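You operate a simulated robot arm through the tools that you are given. There is no shell and no other tool. Be economical: measure what you need, move in short steps, check, and stop when the job is done.

Carry out the task below with a simulated robot arm. There is one attempt and no reset: what you move stays moved.

TASK
On the top of the game board, set the orange pot inside the purple one.

It is judged by the outcome, as a careful person would: the job done as asked, and still so three seconds after it is handed in. It fails if anything else is knocked over, pushed out of place, dropped, spilled or broken.

THE ROBOT
A 7-joint arm with a two-finger parallel gripper, fixed in place. Base frame: the origin is at the foot of the arm, x ahead of it, y to its left, z up; the work surface is at about z = 0. Lengths are in cm, angles in rad, forces in N, time in s.
With the tool pointing down near the work surface it reaches from about 22 to 58 cm from the base axis. Its first joint turns from -1.152 to 1.152 rad. Payload 2.5 kg.
Tool frame: the origin (TCP) lies between the finger pads and is the grasp point; the fingertips stand 2.3 cm ahead of it; z points along the fingers, y is the line along which they close. The gripper opens to 9.4 cm. The fingers are 3.8 cm wide and 1 cm thick; the gripper's body (5.4 by 9.6 cm) begins 3.9 cm behind the TCP.
Orientation is that of the tool frame in the base frame, as a unit quaternion [w, x, y, z]. With the fingers straight down and closing along the base's y, the tool's x points along the base's -x, its y along +y and its z along -z.

THE INTERFACE
- The arm moves only by the tool nudge_tool. Its argument "rows" is a list that holds one entry, the list of rows, each a list of 7 numbers: the shift along the tool's x, y, z in cm, then the turn, a rotation vector about the tool's x, y, z in rad, then the finger opening in cm, from 0 to 9.4. In form: [[[x, y, z, ax, ay, az, gripper], ...]]. A call has 1 to 12 rows; each row shifts and turns the commanded pose from where the row before left it, along the tool's axes as they then stand. A row lasts 0.2 s, in which the tool goes at most 5 cm and 0.15 rad; a call with a longer step from one row to the next is refused whole, and so is a gripper value outside its range. A pose out of reach is approached as far as the arm can. The call stops where the force on the tool passes 40 N (or 10 N more than at its start, if that is more) or the arm is blocked; 0.2 s more then pass. The fingers move at their own pace (about 10.8 cm/s each) and stop on an object; they squeeze with about 28 N. The grip force told is the motor's: it shows also when the fingers shut on nothing. Time passes only in rows, and 0.2 s behind the last, so rows that do not move let the fingers close. It gives the time, the measured TCP pose, the force on the tool (base axes), the opening and the grip force at its end, in the units of the frame above (readings bear some noise).
- Cameras (640 x 400 px; columns grow to the right, rows downward): "scene" is fixed at [14.72, -43.36, 54]; the picture's right is [0.67, -0.74, 0.00], its down [-0.43, -0.39, -0.81] and it looks along [0.60, 0.54, -0.58] (base axes); focal length 264 px, centre (320, 200). "wrist" rides on the gripper at [-3.9, 0, -4.4] in the tool frame; the picture's right is [0.00, -1.00, 0.00], its down [0.97, 0.00, -0.24] and it looks along [0.24, 0.00, 0.97] (tool axes); focal length 218 px, centre (320, 200).
- camera(camera): a new picture of that camera. No time passes.
- point_at(camera, pixels): for up to 12 pixels [column, row] of the newest picture of that camera ("zoom" is the newest enlarged one), the place [x, y, z] in the base frame of the surface seen there, good to about 0.2 cm, but the place of the scene camera against the robot may be out by one fixed shift of up to 2.5 cm in any direction. No time passes.
- zoom(camera, box): a new picture of the part [left, top, right, bottom] of that camera's present view, enlarged. No time passes.
- hand_in(): hands the job in; it is judged then, once.

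Work in short steps. Measure before you move; look again where a grasp or a placing could have gone wrong, and mend it. You have 60 turns and 26 pictures in all, the two below and enlarged ones among them. Open the gripper and draw the arm clear of the work before you hand the job in, unless the task says otherwise; then end with one line.

The tools are called after ">>>" as name(argument=value, ...) on one line, values as JSON. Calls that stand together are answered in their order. nudge_tool: Moves the arm, as the interface text tells. Its arguments: {"type":"object","properties":{"rows":{"type":"array"}},"required":["rows"]} The other tools are called the same way: camera (camera) takes a picture; point_at (camera, pixels) gives the place of the surface under pixels of a picture; zoom (camera, box) takes an enlarged picture of a part of a camera's view; hand_in () hands the job in.

At the start:

```text
t: 0.0
position: [31.33, -33.05, 37.62]
ee_rot: [0.0, 0.0, 1.0, 0.0]
contact_force: [-0.2, 0.5, -0.1]
grip_width: 9.39
gripper_force: 0.0
```

scene: 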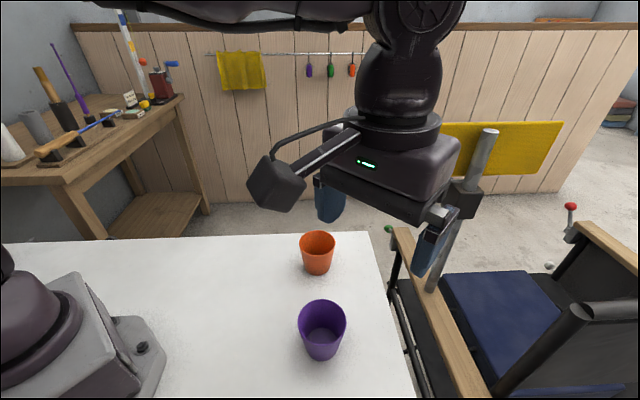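
wrist: 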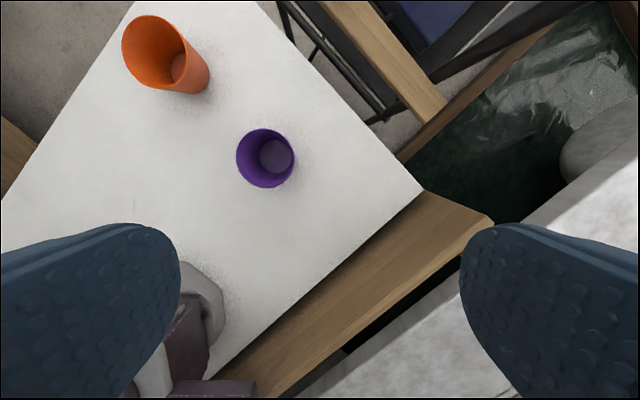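

The orange pot is near (317,250) and the purple near (322,330) in the scene view. I measure both pots' rims and bottoms in both views.

>>> point_at(camera="wrist", pixels=[[265, 130], [238, 160], [293, 160], [265, 187], [276, 156], [300, 210], [124, 50], [150, 17], [183, 50], [160, 88], [180, 68], [200, 120]])

>>> point_at(camera="scene", pixels=[[299, 322], [345, 322], [322, 302], [322, 343], [322, 331], [300, 242], [335, 242], [317, 232], [317, 253], [317, 272], [322, 359], [260, 300]])

>>> zoom(camera="scene", box=[240, 210, 400, 380])

>>> zoom(camera="wrist", box=[100, 0, 320, 200])

```text
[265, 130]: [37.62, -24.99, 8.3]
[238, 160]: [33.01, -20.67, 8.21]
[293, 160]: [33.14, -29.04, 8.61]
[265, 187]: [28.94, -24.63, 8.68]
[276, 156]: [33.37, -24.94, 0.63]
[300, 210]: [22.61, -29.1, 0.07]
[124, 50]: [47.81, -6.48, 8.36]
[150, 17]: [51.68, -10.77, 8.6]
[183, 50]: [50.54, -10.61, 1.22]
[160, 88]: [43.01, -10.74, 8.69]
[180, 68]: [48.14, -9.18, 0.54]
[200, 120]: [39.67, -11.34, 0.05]
```

```text
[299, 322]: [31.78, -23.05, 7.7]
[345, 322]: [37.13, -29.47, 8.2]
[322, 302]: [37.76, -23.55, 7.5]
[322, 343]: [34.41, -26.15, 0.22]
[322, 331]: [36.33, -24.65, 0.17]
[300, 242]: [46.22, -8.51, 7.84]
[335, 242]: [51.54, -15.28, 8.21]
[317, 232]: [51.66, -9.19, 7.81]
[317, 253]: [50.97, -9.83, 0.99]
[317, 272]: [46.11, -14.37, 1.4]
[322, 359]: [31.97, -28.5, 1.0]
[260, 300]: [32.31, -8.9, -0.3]
```

```text
2.35 times, centred on (320, 295) of scene
```

zoom: 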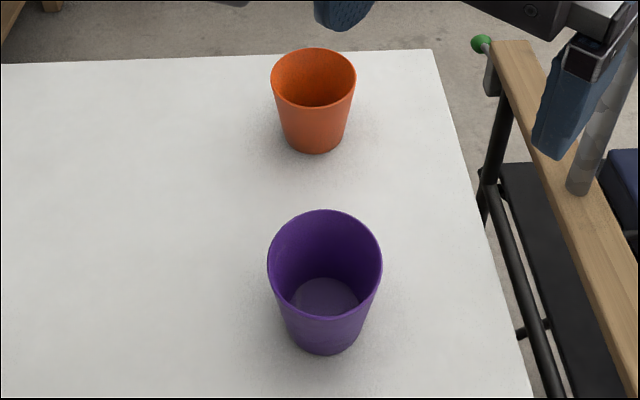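

```text
2.00 times, centred on (210, 100) of wrist
```

zoom: 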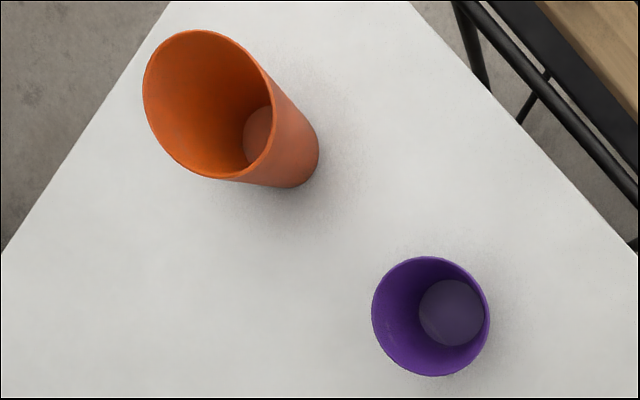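

Both pots stand on the white top: orange centre ≈ (47.4, -10.7), purple ≈ (33.2, -24.9), rims ≈ 8.7 cm across at z ≈ 8.5. I move above the orange pot at z ≈ 21 to measure it more finely.

>>> nudge_tool(rows=[[[-2, 2.8, 2, 0, 0, 0, 9.4], [-2, 2.8, 2, 0, 0, 0, 9.4], [-2, 2.8, 2, 0, 0, 0, 9.4], [-2, 2.8, 2, 0, 0, 0, 9.4], [-2, 2.8, 2, 0, 0, 0, 9.4], [-2, 2.8, 2, 0, 0, 0, 9.4], [-2, 2.8, 2, 0, 0, 0, 9.4], [-2, 2.75, 2, 0, 0, 0, 9.4], [0, 0, 0, 0, 0, 0, 9.4]]])

>>> camera(camera="wrist")

```text
t: 2.0
position: [47.28, -10.81, 21.52]
ee_rot: [0.0, 0.0, 1.0, 0.0]
contact_force: [0.2, -0.2, 0.0]
grip_width: 9.4
gripper_force: 0.0
```

```text
21 pictures are left
```

wrist: 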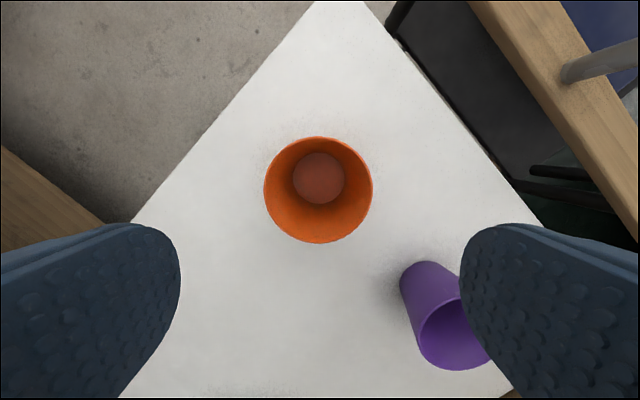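

The orange rim spans columns 264–373, rows 137–243. I measure just inside its edges.

>>> point_at(camera="wrist", pixels=[[265, 189], [372, 189], [318, 138], [318, 242], [266, 189], [371, 189], [318, 139], [318, 241], [295, 180], [343, 180], [319, 154], [319, 204]])

>>> zoom(camera="wrist", box=[240, 115, 400, 265])

```text
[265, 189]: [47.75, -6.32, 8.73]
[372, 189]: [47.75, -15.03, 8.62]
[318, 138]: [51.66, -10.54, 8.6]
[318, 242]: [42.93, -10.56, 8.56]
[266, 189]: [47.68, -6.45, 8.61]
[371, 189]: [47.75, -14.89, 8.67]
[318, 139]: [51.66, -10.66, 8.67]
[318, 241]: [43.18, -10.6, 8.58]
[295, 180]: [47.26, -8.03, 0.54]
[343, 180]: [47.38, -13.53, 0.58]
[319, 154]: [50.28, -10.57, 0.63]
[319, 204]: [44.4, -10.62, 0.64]
```

```text
2.67 times, centred on (320, 190) of wrist
```

zoom: 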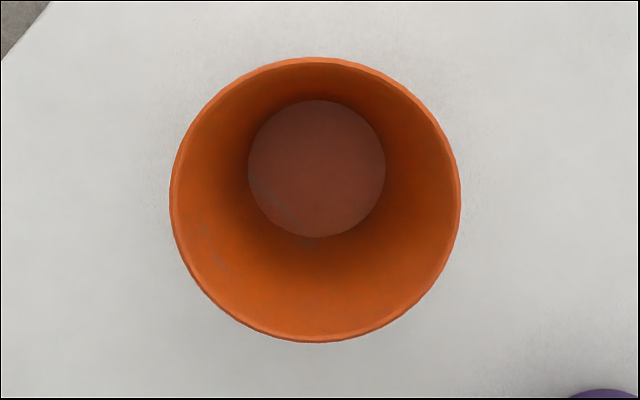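

Orange pot: centre (47.35, -10.66), rim 8.8 cm across, z 8.7. I centre the gripper and lower to z = 12 (tips still 1 cm above the rim) to check.

>>> nudge_tool(rows=[[[-0.07, 0.15, 2, 0, 0, 0, 9.4], [0, 0, 2.5, 0, 0, 0, 9.4], [0, 0, 2.5, 0, 0, 0, 9.4], [0, 0, 1.5, 0, 0, 0, 9.4], [0, 0, 1, 0, 0, 0, 9.4], [0, 0, 0, 0, 0, 0, 9.4]]])

>>> camera(camera="wrist")

```text
t: 3.4
position: [47.39, -10.69, 12.29]
ee_rot: [0.001, 0.0, 1.0, 0.0]
contact_force: [0.3, -0.2, 0.8]
grip_width: 9.39
gripper_force: 0.0
```

```text
19 pictures are left
```

wrist: 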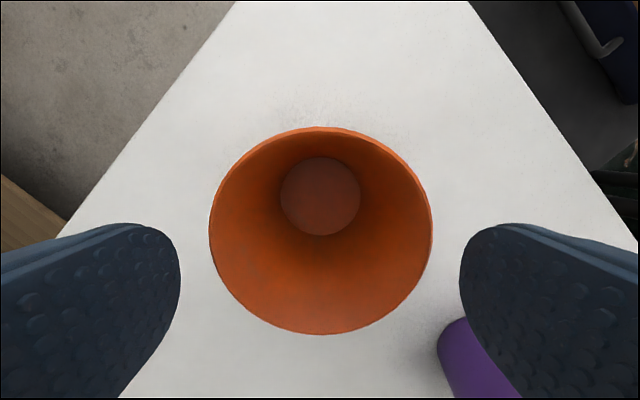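

The rim (cols 209–432) is centred between the fingers (180 and 459). I descend slowly to z ≈ 9.5.

>>> nudge_tool(rows=[[[0, 0, 0.6, 0, 0, 0, 9.4], [0, 0, 0.6, 0, 0, 0, 9.4], [0, 0, 0.6, 0, 0, 0, 9.4], [0, 0, 0.5, 0, 0, 0, 9.4], [0, 0, 0.5, 0, 0, 0, 9.4], [0, 0, 0, 0, 0, 0, 9.4]]])

>>> zoom(camera="scene", box=[220, 130, 440, 380])

```text
t: 4.8
position: [47.47, -10.47, 9.38]
ee_rot: [0.0, 0.0, 1.0, 0.0]
contact_force: [-0.4, -1.4, 0.5]
grip_width: 9.4
gripper_force: 0.0
```

```text
1.60 times, centred on (330, 255) of scene
```

zoom: 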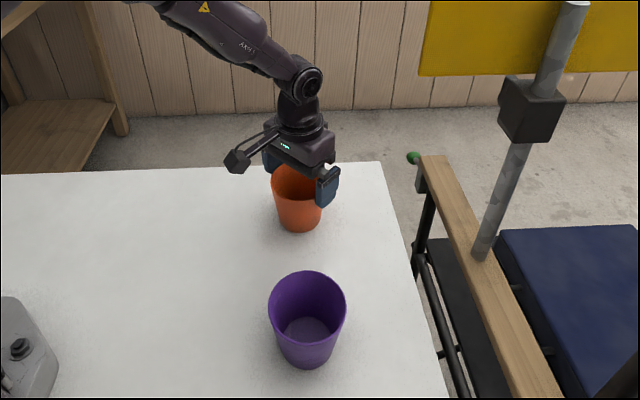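

Fingers straddle the orange pot, still upright. I close on it and check the grip.

>>> nudge_tool(rows=[[[0, 0, 0, 0, 0, 0, 8.9], [0, 0, 0, 0, 0, 0, 8.5], [0, 0, 0, 0, 0, 0, 8.0], [0, 0, 0, 0, 0, 0, 7.5], [0, 0, 0, 0, 0, 0, 7.5]]])

```text
t: 6.0
position: [47.48, -10.59, 9.5]
ee_rot: [0.001, 0.0, 1.0, -0.001]
contact_force: [0.3, 0.0, 0.1]
grip_width: 8.71
gripper_force: 27.6
```

Held at 8.71 cm. I lift 2 cm and then on to z ≈ 22, clear of the purple rim.

>>> nudge_tool(rows=[[[0, 0, -1, 0, 0, 0, 7.5], [0, 0, -1.5, 0, 0, 0, 7.5], [0, 0, -2, 0, 0, 0, 7.5], [0, 0, -2, 0, 0, 0, 7.5], [0, 0, -2, 0, 0, 0, 7.5], [0, 0, -2, 0, 0, 0, 7.5], [0, 0, -1.5, 0, 0, 0, 7.5], [0, 0, -1, 0, 0, 0, 7.5], [0, 0, 0, 0, 0, 0, 7.5]]])

>>> camera(camera="wrist")

>>> camera(camera="scene")

```text
t: 8.0
position: [47.47, -10.4, 22.3]
ee_rot: [0.0, -0.001, 1.0, 0.0]
contact_force: [0.1, -0.1, -1.1]
grip_width: 8.7
gripper_force: 28.0
```

```text
17 pictures are left
```

wrist: 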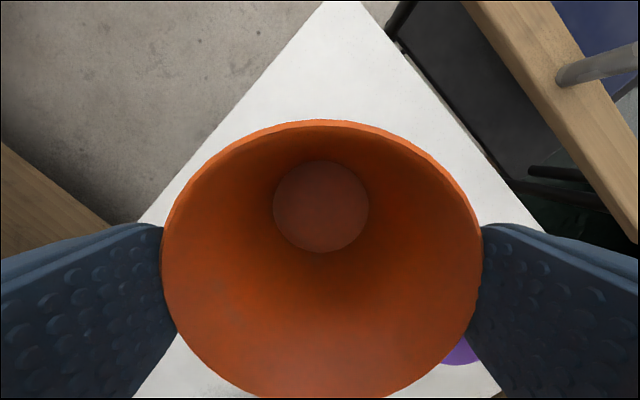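

```text
16 pictures are left
```

scene: 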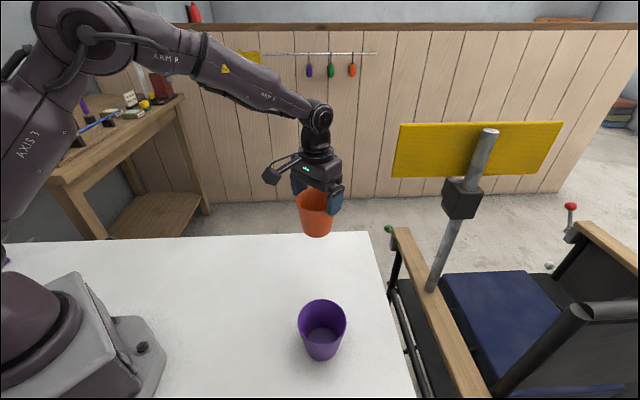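

The pot hangs upright in the grip, bottom ≈ z 12.8, above the purple rim (8.7). I move across to above the purple pot (33.25, -24.85).

>>> nudge_tool(rows=[[[0.8, -0.8, 0, 0, 0, 0, 7.5], [1.5, -1.5, 0, 0, 0, 0, 7.5], [1.9, -1.9, 0, 0, 0, 0, 7.5], [1.9, -1.9, 0, 0, 0, 0, 7.5], [1.9, -1.9, 0, 0, 0, 0, 7.5], [1.9, -1.9, 0, 0, 0, 0, 7.5], [1.9, -1.9, 0, 0, 0, 0, 7.5], [1.5, -1.6, 0, 0, 0, 0, 7.5], [0.8, -0.85, 0, 0, 0, 0, 7.5], [0, 0, 0, 0, 0, 0, 7.5], [0, 0, 0, 0, 0, 0, 7.5]]])

>>> zoom(camera="scene", box=[220, 150, 440, 380])

>>> camera(camera="wrist")

```text
t: 10.4
position: [33.2, -24.85, 22.38]
ee_rot: [0.0, 0.0, 1.0, 0.0]
contact_force: [-0.1, 0.0, -1.6]
grip_width: 8.73
gripper_force: 27.4
```

```text
1.74 times, centred on (330, 265) of scene
```

zoom: 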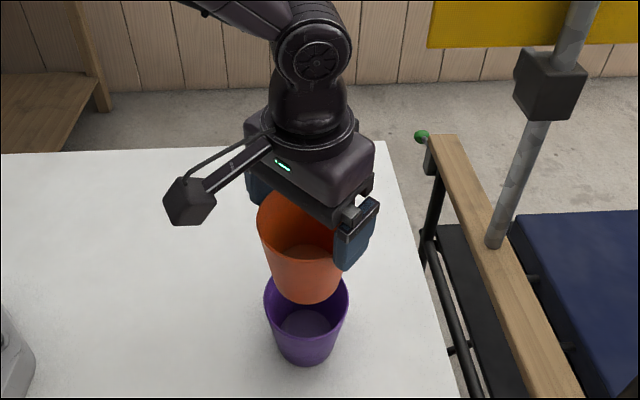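

```text
14 pictures are left
```

wrist: 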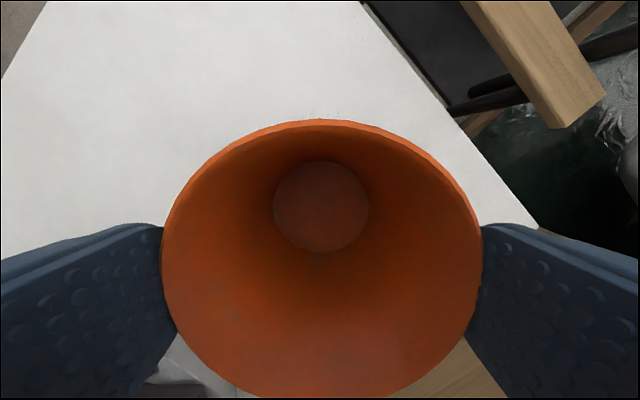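

Pots line up (zoom columns ≈ 304 vs 306). I lower the orange pot into the purple to TCP z ≈ 14.

>>> nudge_tool(rows=[[[0, 0, 1, 0, 0, 0, 7.5], [0, 0, 1.5, 0, 0, 0, 7.5], [0, 0, 1, 0, 0, 0, 7.5], [0, 0, 1, 0, 0, 0, 7.5], [0, 0, 1, 0, 0, 0, 7.5], [0, 0, 1, 0, 0, 0, 7.5], [0, 0, 1, 0, 0, 0, 7.5], [0, 0, 0.8, 0, 0, 0, 7.5], [0, 0, 0, 0, 0, 0, 7.5]]])

>>> zoom(camera="scene", box=[240, 220, 400, 380])

```text
t: 12.4
position: [33.39, -24.81, 13.97]
ee_rot: [0.0, 0.0, 1.0, 0.0]
contact_force: [-0.2, -0.2, -0.9]
grip_width: 8.7
gripper_force: 27.5
```

```text
2.50 times, centred on (320, 300) of scene
```

zoom: 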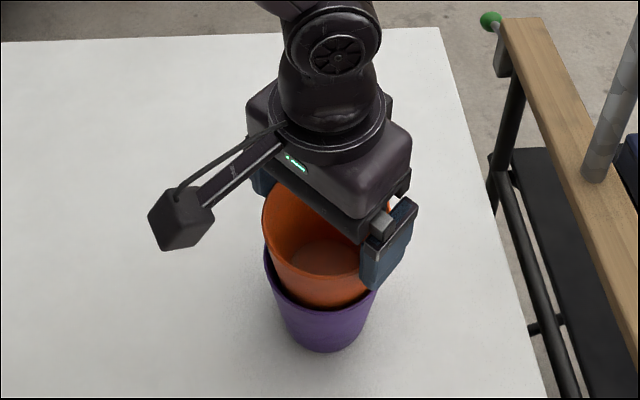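

The orange pot is inside with no contact force. I lower another 1.2 cm gently.

>>> nudge_tool(rows=[[[0, 0, 0.3, 0, 0, 0, 7.5], [0, 0, 0.3, 0, 0, 0, 7.5], [0, 0, 0.3, 0, 0, 0, 7.5], [0, 0, 0.3, 0, 0, 0, 7.5], [0, 0, 0, 0, 0, 0, 7.5]]])

```text
t: 13.6
position: [33.33, -24.85, 12.92]
ee_rot: [0.001, 0.0, 1.0, 0.001]
contact_force: [-0.3, 1.1, 6.3]
grip_width: 8.72
gripper_force: 27.5
```

Upward force of 6 N: the orange pot is touching the purple. Fingertips (z ≈ 10.6) are above the purple rim, so I release slowly here.

>>> nudge_tool(rows=[[[0, 0, -0.1, 0, 0, 0, 8.7], [0, 0, 0, 0, 0, 0, 8.9], [0, 0, 0, 0, 0, 0, 9.2], [0, 0, 0, 0, 0, 0, 9.4], [0, 0, 0, 0, 0, 0, 9.4]]])

>>> camera(camera="wrist")

>>> zoom(camera="scene", box=[240, 220, 400, 380])

```text
t: 14.8
position: [33.24, -24.91, 13.0]
ee_rot: [0.0, 0.001, 1.0, 0.0]
contact_force: [-1.1, -0.3, 0.0]
grip_width: 9.4
gripper_force: 0.0
```

```text
12 pictures are left
```

wrist: 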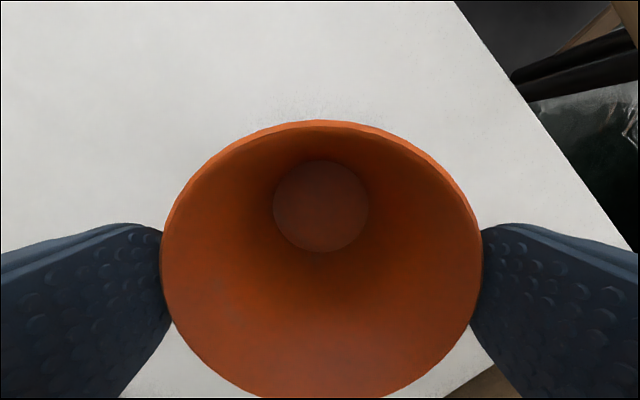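

```text
2.50 times, centred on (320, 300) of scene
```

zoom: 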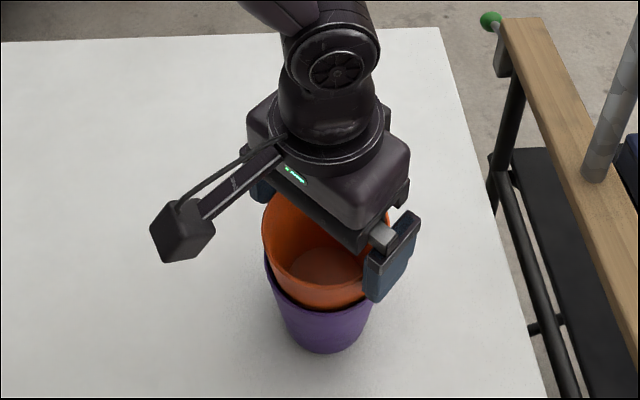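

Released; the orange pot stays put and level, so it was seated. I draw the gripper straight up, slowly at first.

>>> nudge_tool(rows=[[[0, 0, -0.4, 0, 0, 0, 9.4], [0, 0, -0.5, 0, 0, 0, 9.4], [0, 0, -0.6, 0, 0, 0, 9.4], [0, 0, -0.7, 0, 0, 0, 9.4], [0, 0, 0, 0, 0, 0, 9.4]]])

>>> zoom(camera="scene", box=[240, 220, 400, 380])

```text
t: 16.0
position: [33.38, -24.78, 15.1]
ee_rot: [0.0, 0.0, 1.0, 0.0]
contact_force: [0.6, -0.4, -0.5]
grip_width: 9.4
gripper_force: 0.1
```

```text
2.50 times, centred on (320, 300) of scene
```

zoom: 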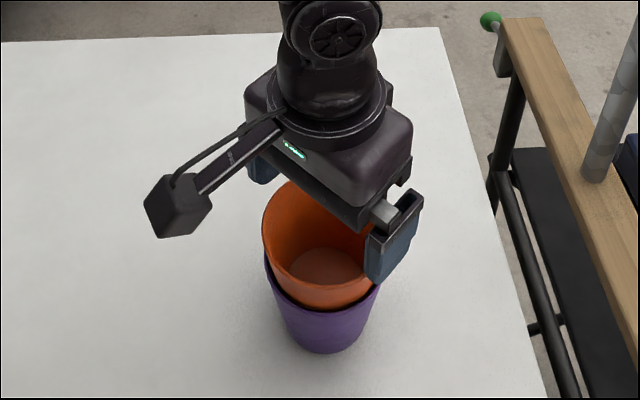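

The gripper came up free and the pots stayed nested. I rise to z ≈ 33 and look down at them.

>>> nudge_tool(rows=[[[0, 0, -1, 0, 0, 0, 9.4], [0, 0, -2, 0, 0, 0, 9.4], [0, 0, -3, 0, 0, 0, 9.4], [0, 0, -3, 0, 0, 0, 9.4], [0, 0, -3, 0, 0, 0, 9.4], [0, 0, -3, 0, 0, 0, 9.4], [0, 0, -3, 0, 0, 0, 9.4], [0, 0, 0, 0, 0, 0, 9.4]]])

>>> camera(camera="wrist")

>>> zoom(camera="scene", box=[240, 220, 400, 380])

```text
t: 17.8
position: [33.34, -24.78, 33.32]
ee_rot: [0.0, 0.0, 1.0, 0.0]
contact_force: [-0.5, -0.1, -0.6]
grip_width: 9.42
gripper_force: 0.0
```

```text
9 pictures are left
```

wrist: 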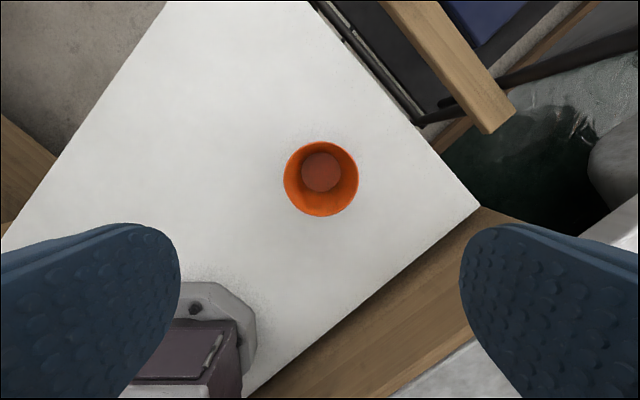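

```text
2.50 times, centred on (320, 300) of scene
```

zoom: 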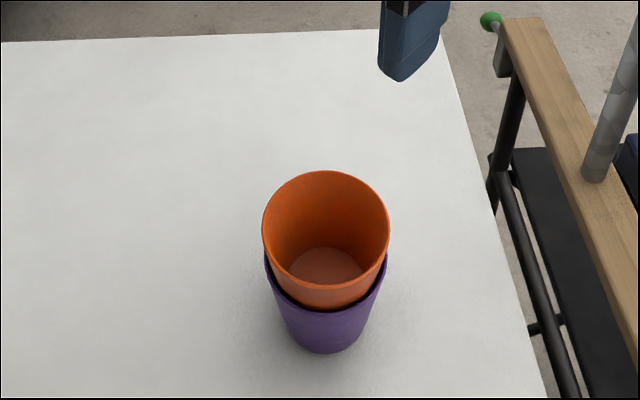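

I check that the nested orange rim (wrist cols 285–358, rows 142–216) is level.

>>> point_at(camera="wrist", pixels=[[286, 179], [357, 179], [321, 143], [321, 215], [321, 172], [310, 172], [332, 172], [321, 160], [321, 184]])

>>> point_at(camera="zoom", pixels=[[325, 290], [325, 313], [270, 270], [382, 272], [325, 345]])

```text
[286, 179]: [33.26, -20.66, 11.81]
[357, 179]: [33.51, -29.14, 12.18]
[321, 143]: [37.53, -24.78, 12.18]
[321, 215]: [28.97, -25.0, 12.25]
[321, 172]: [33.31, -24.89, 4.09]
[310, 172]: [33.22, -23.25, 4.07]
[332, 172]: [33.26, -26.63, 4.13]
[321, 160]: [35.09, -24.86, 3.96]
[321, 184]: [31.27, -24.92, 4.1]
```

```text
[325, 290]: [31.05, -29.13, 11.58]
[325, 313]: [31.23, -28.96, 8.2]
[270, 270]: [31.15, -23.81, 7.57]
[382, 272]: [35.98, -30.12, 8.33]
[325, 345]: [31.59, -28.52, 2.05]
```

The orange pot sits level and centred in the purple one (rim z ≈ 12.2, floor z ≈ 4.1 all round), and the arm is clear, so I hand in.

>>> hand_in()

```text
The job is handed in.
```

The orange pot is set inside the purple pot on the white table top, which I took to be the game board; it sits level and centred, with its rim about 3.5 cm above the purple rim, and nothing else was moved.
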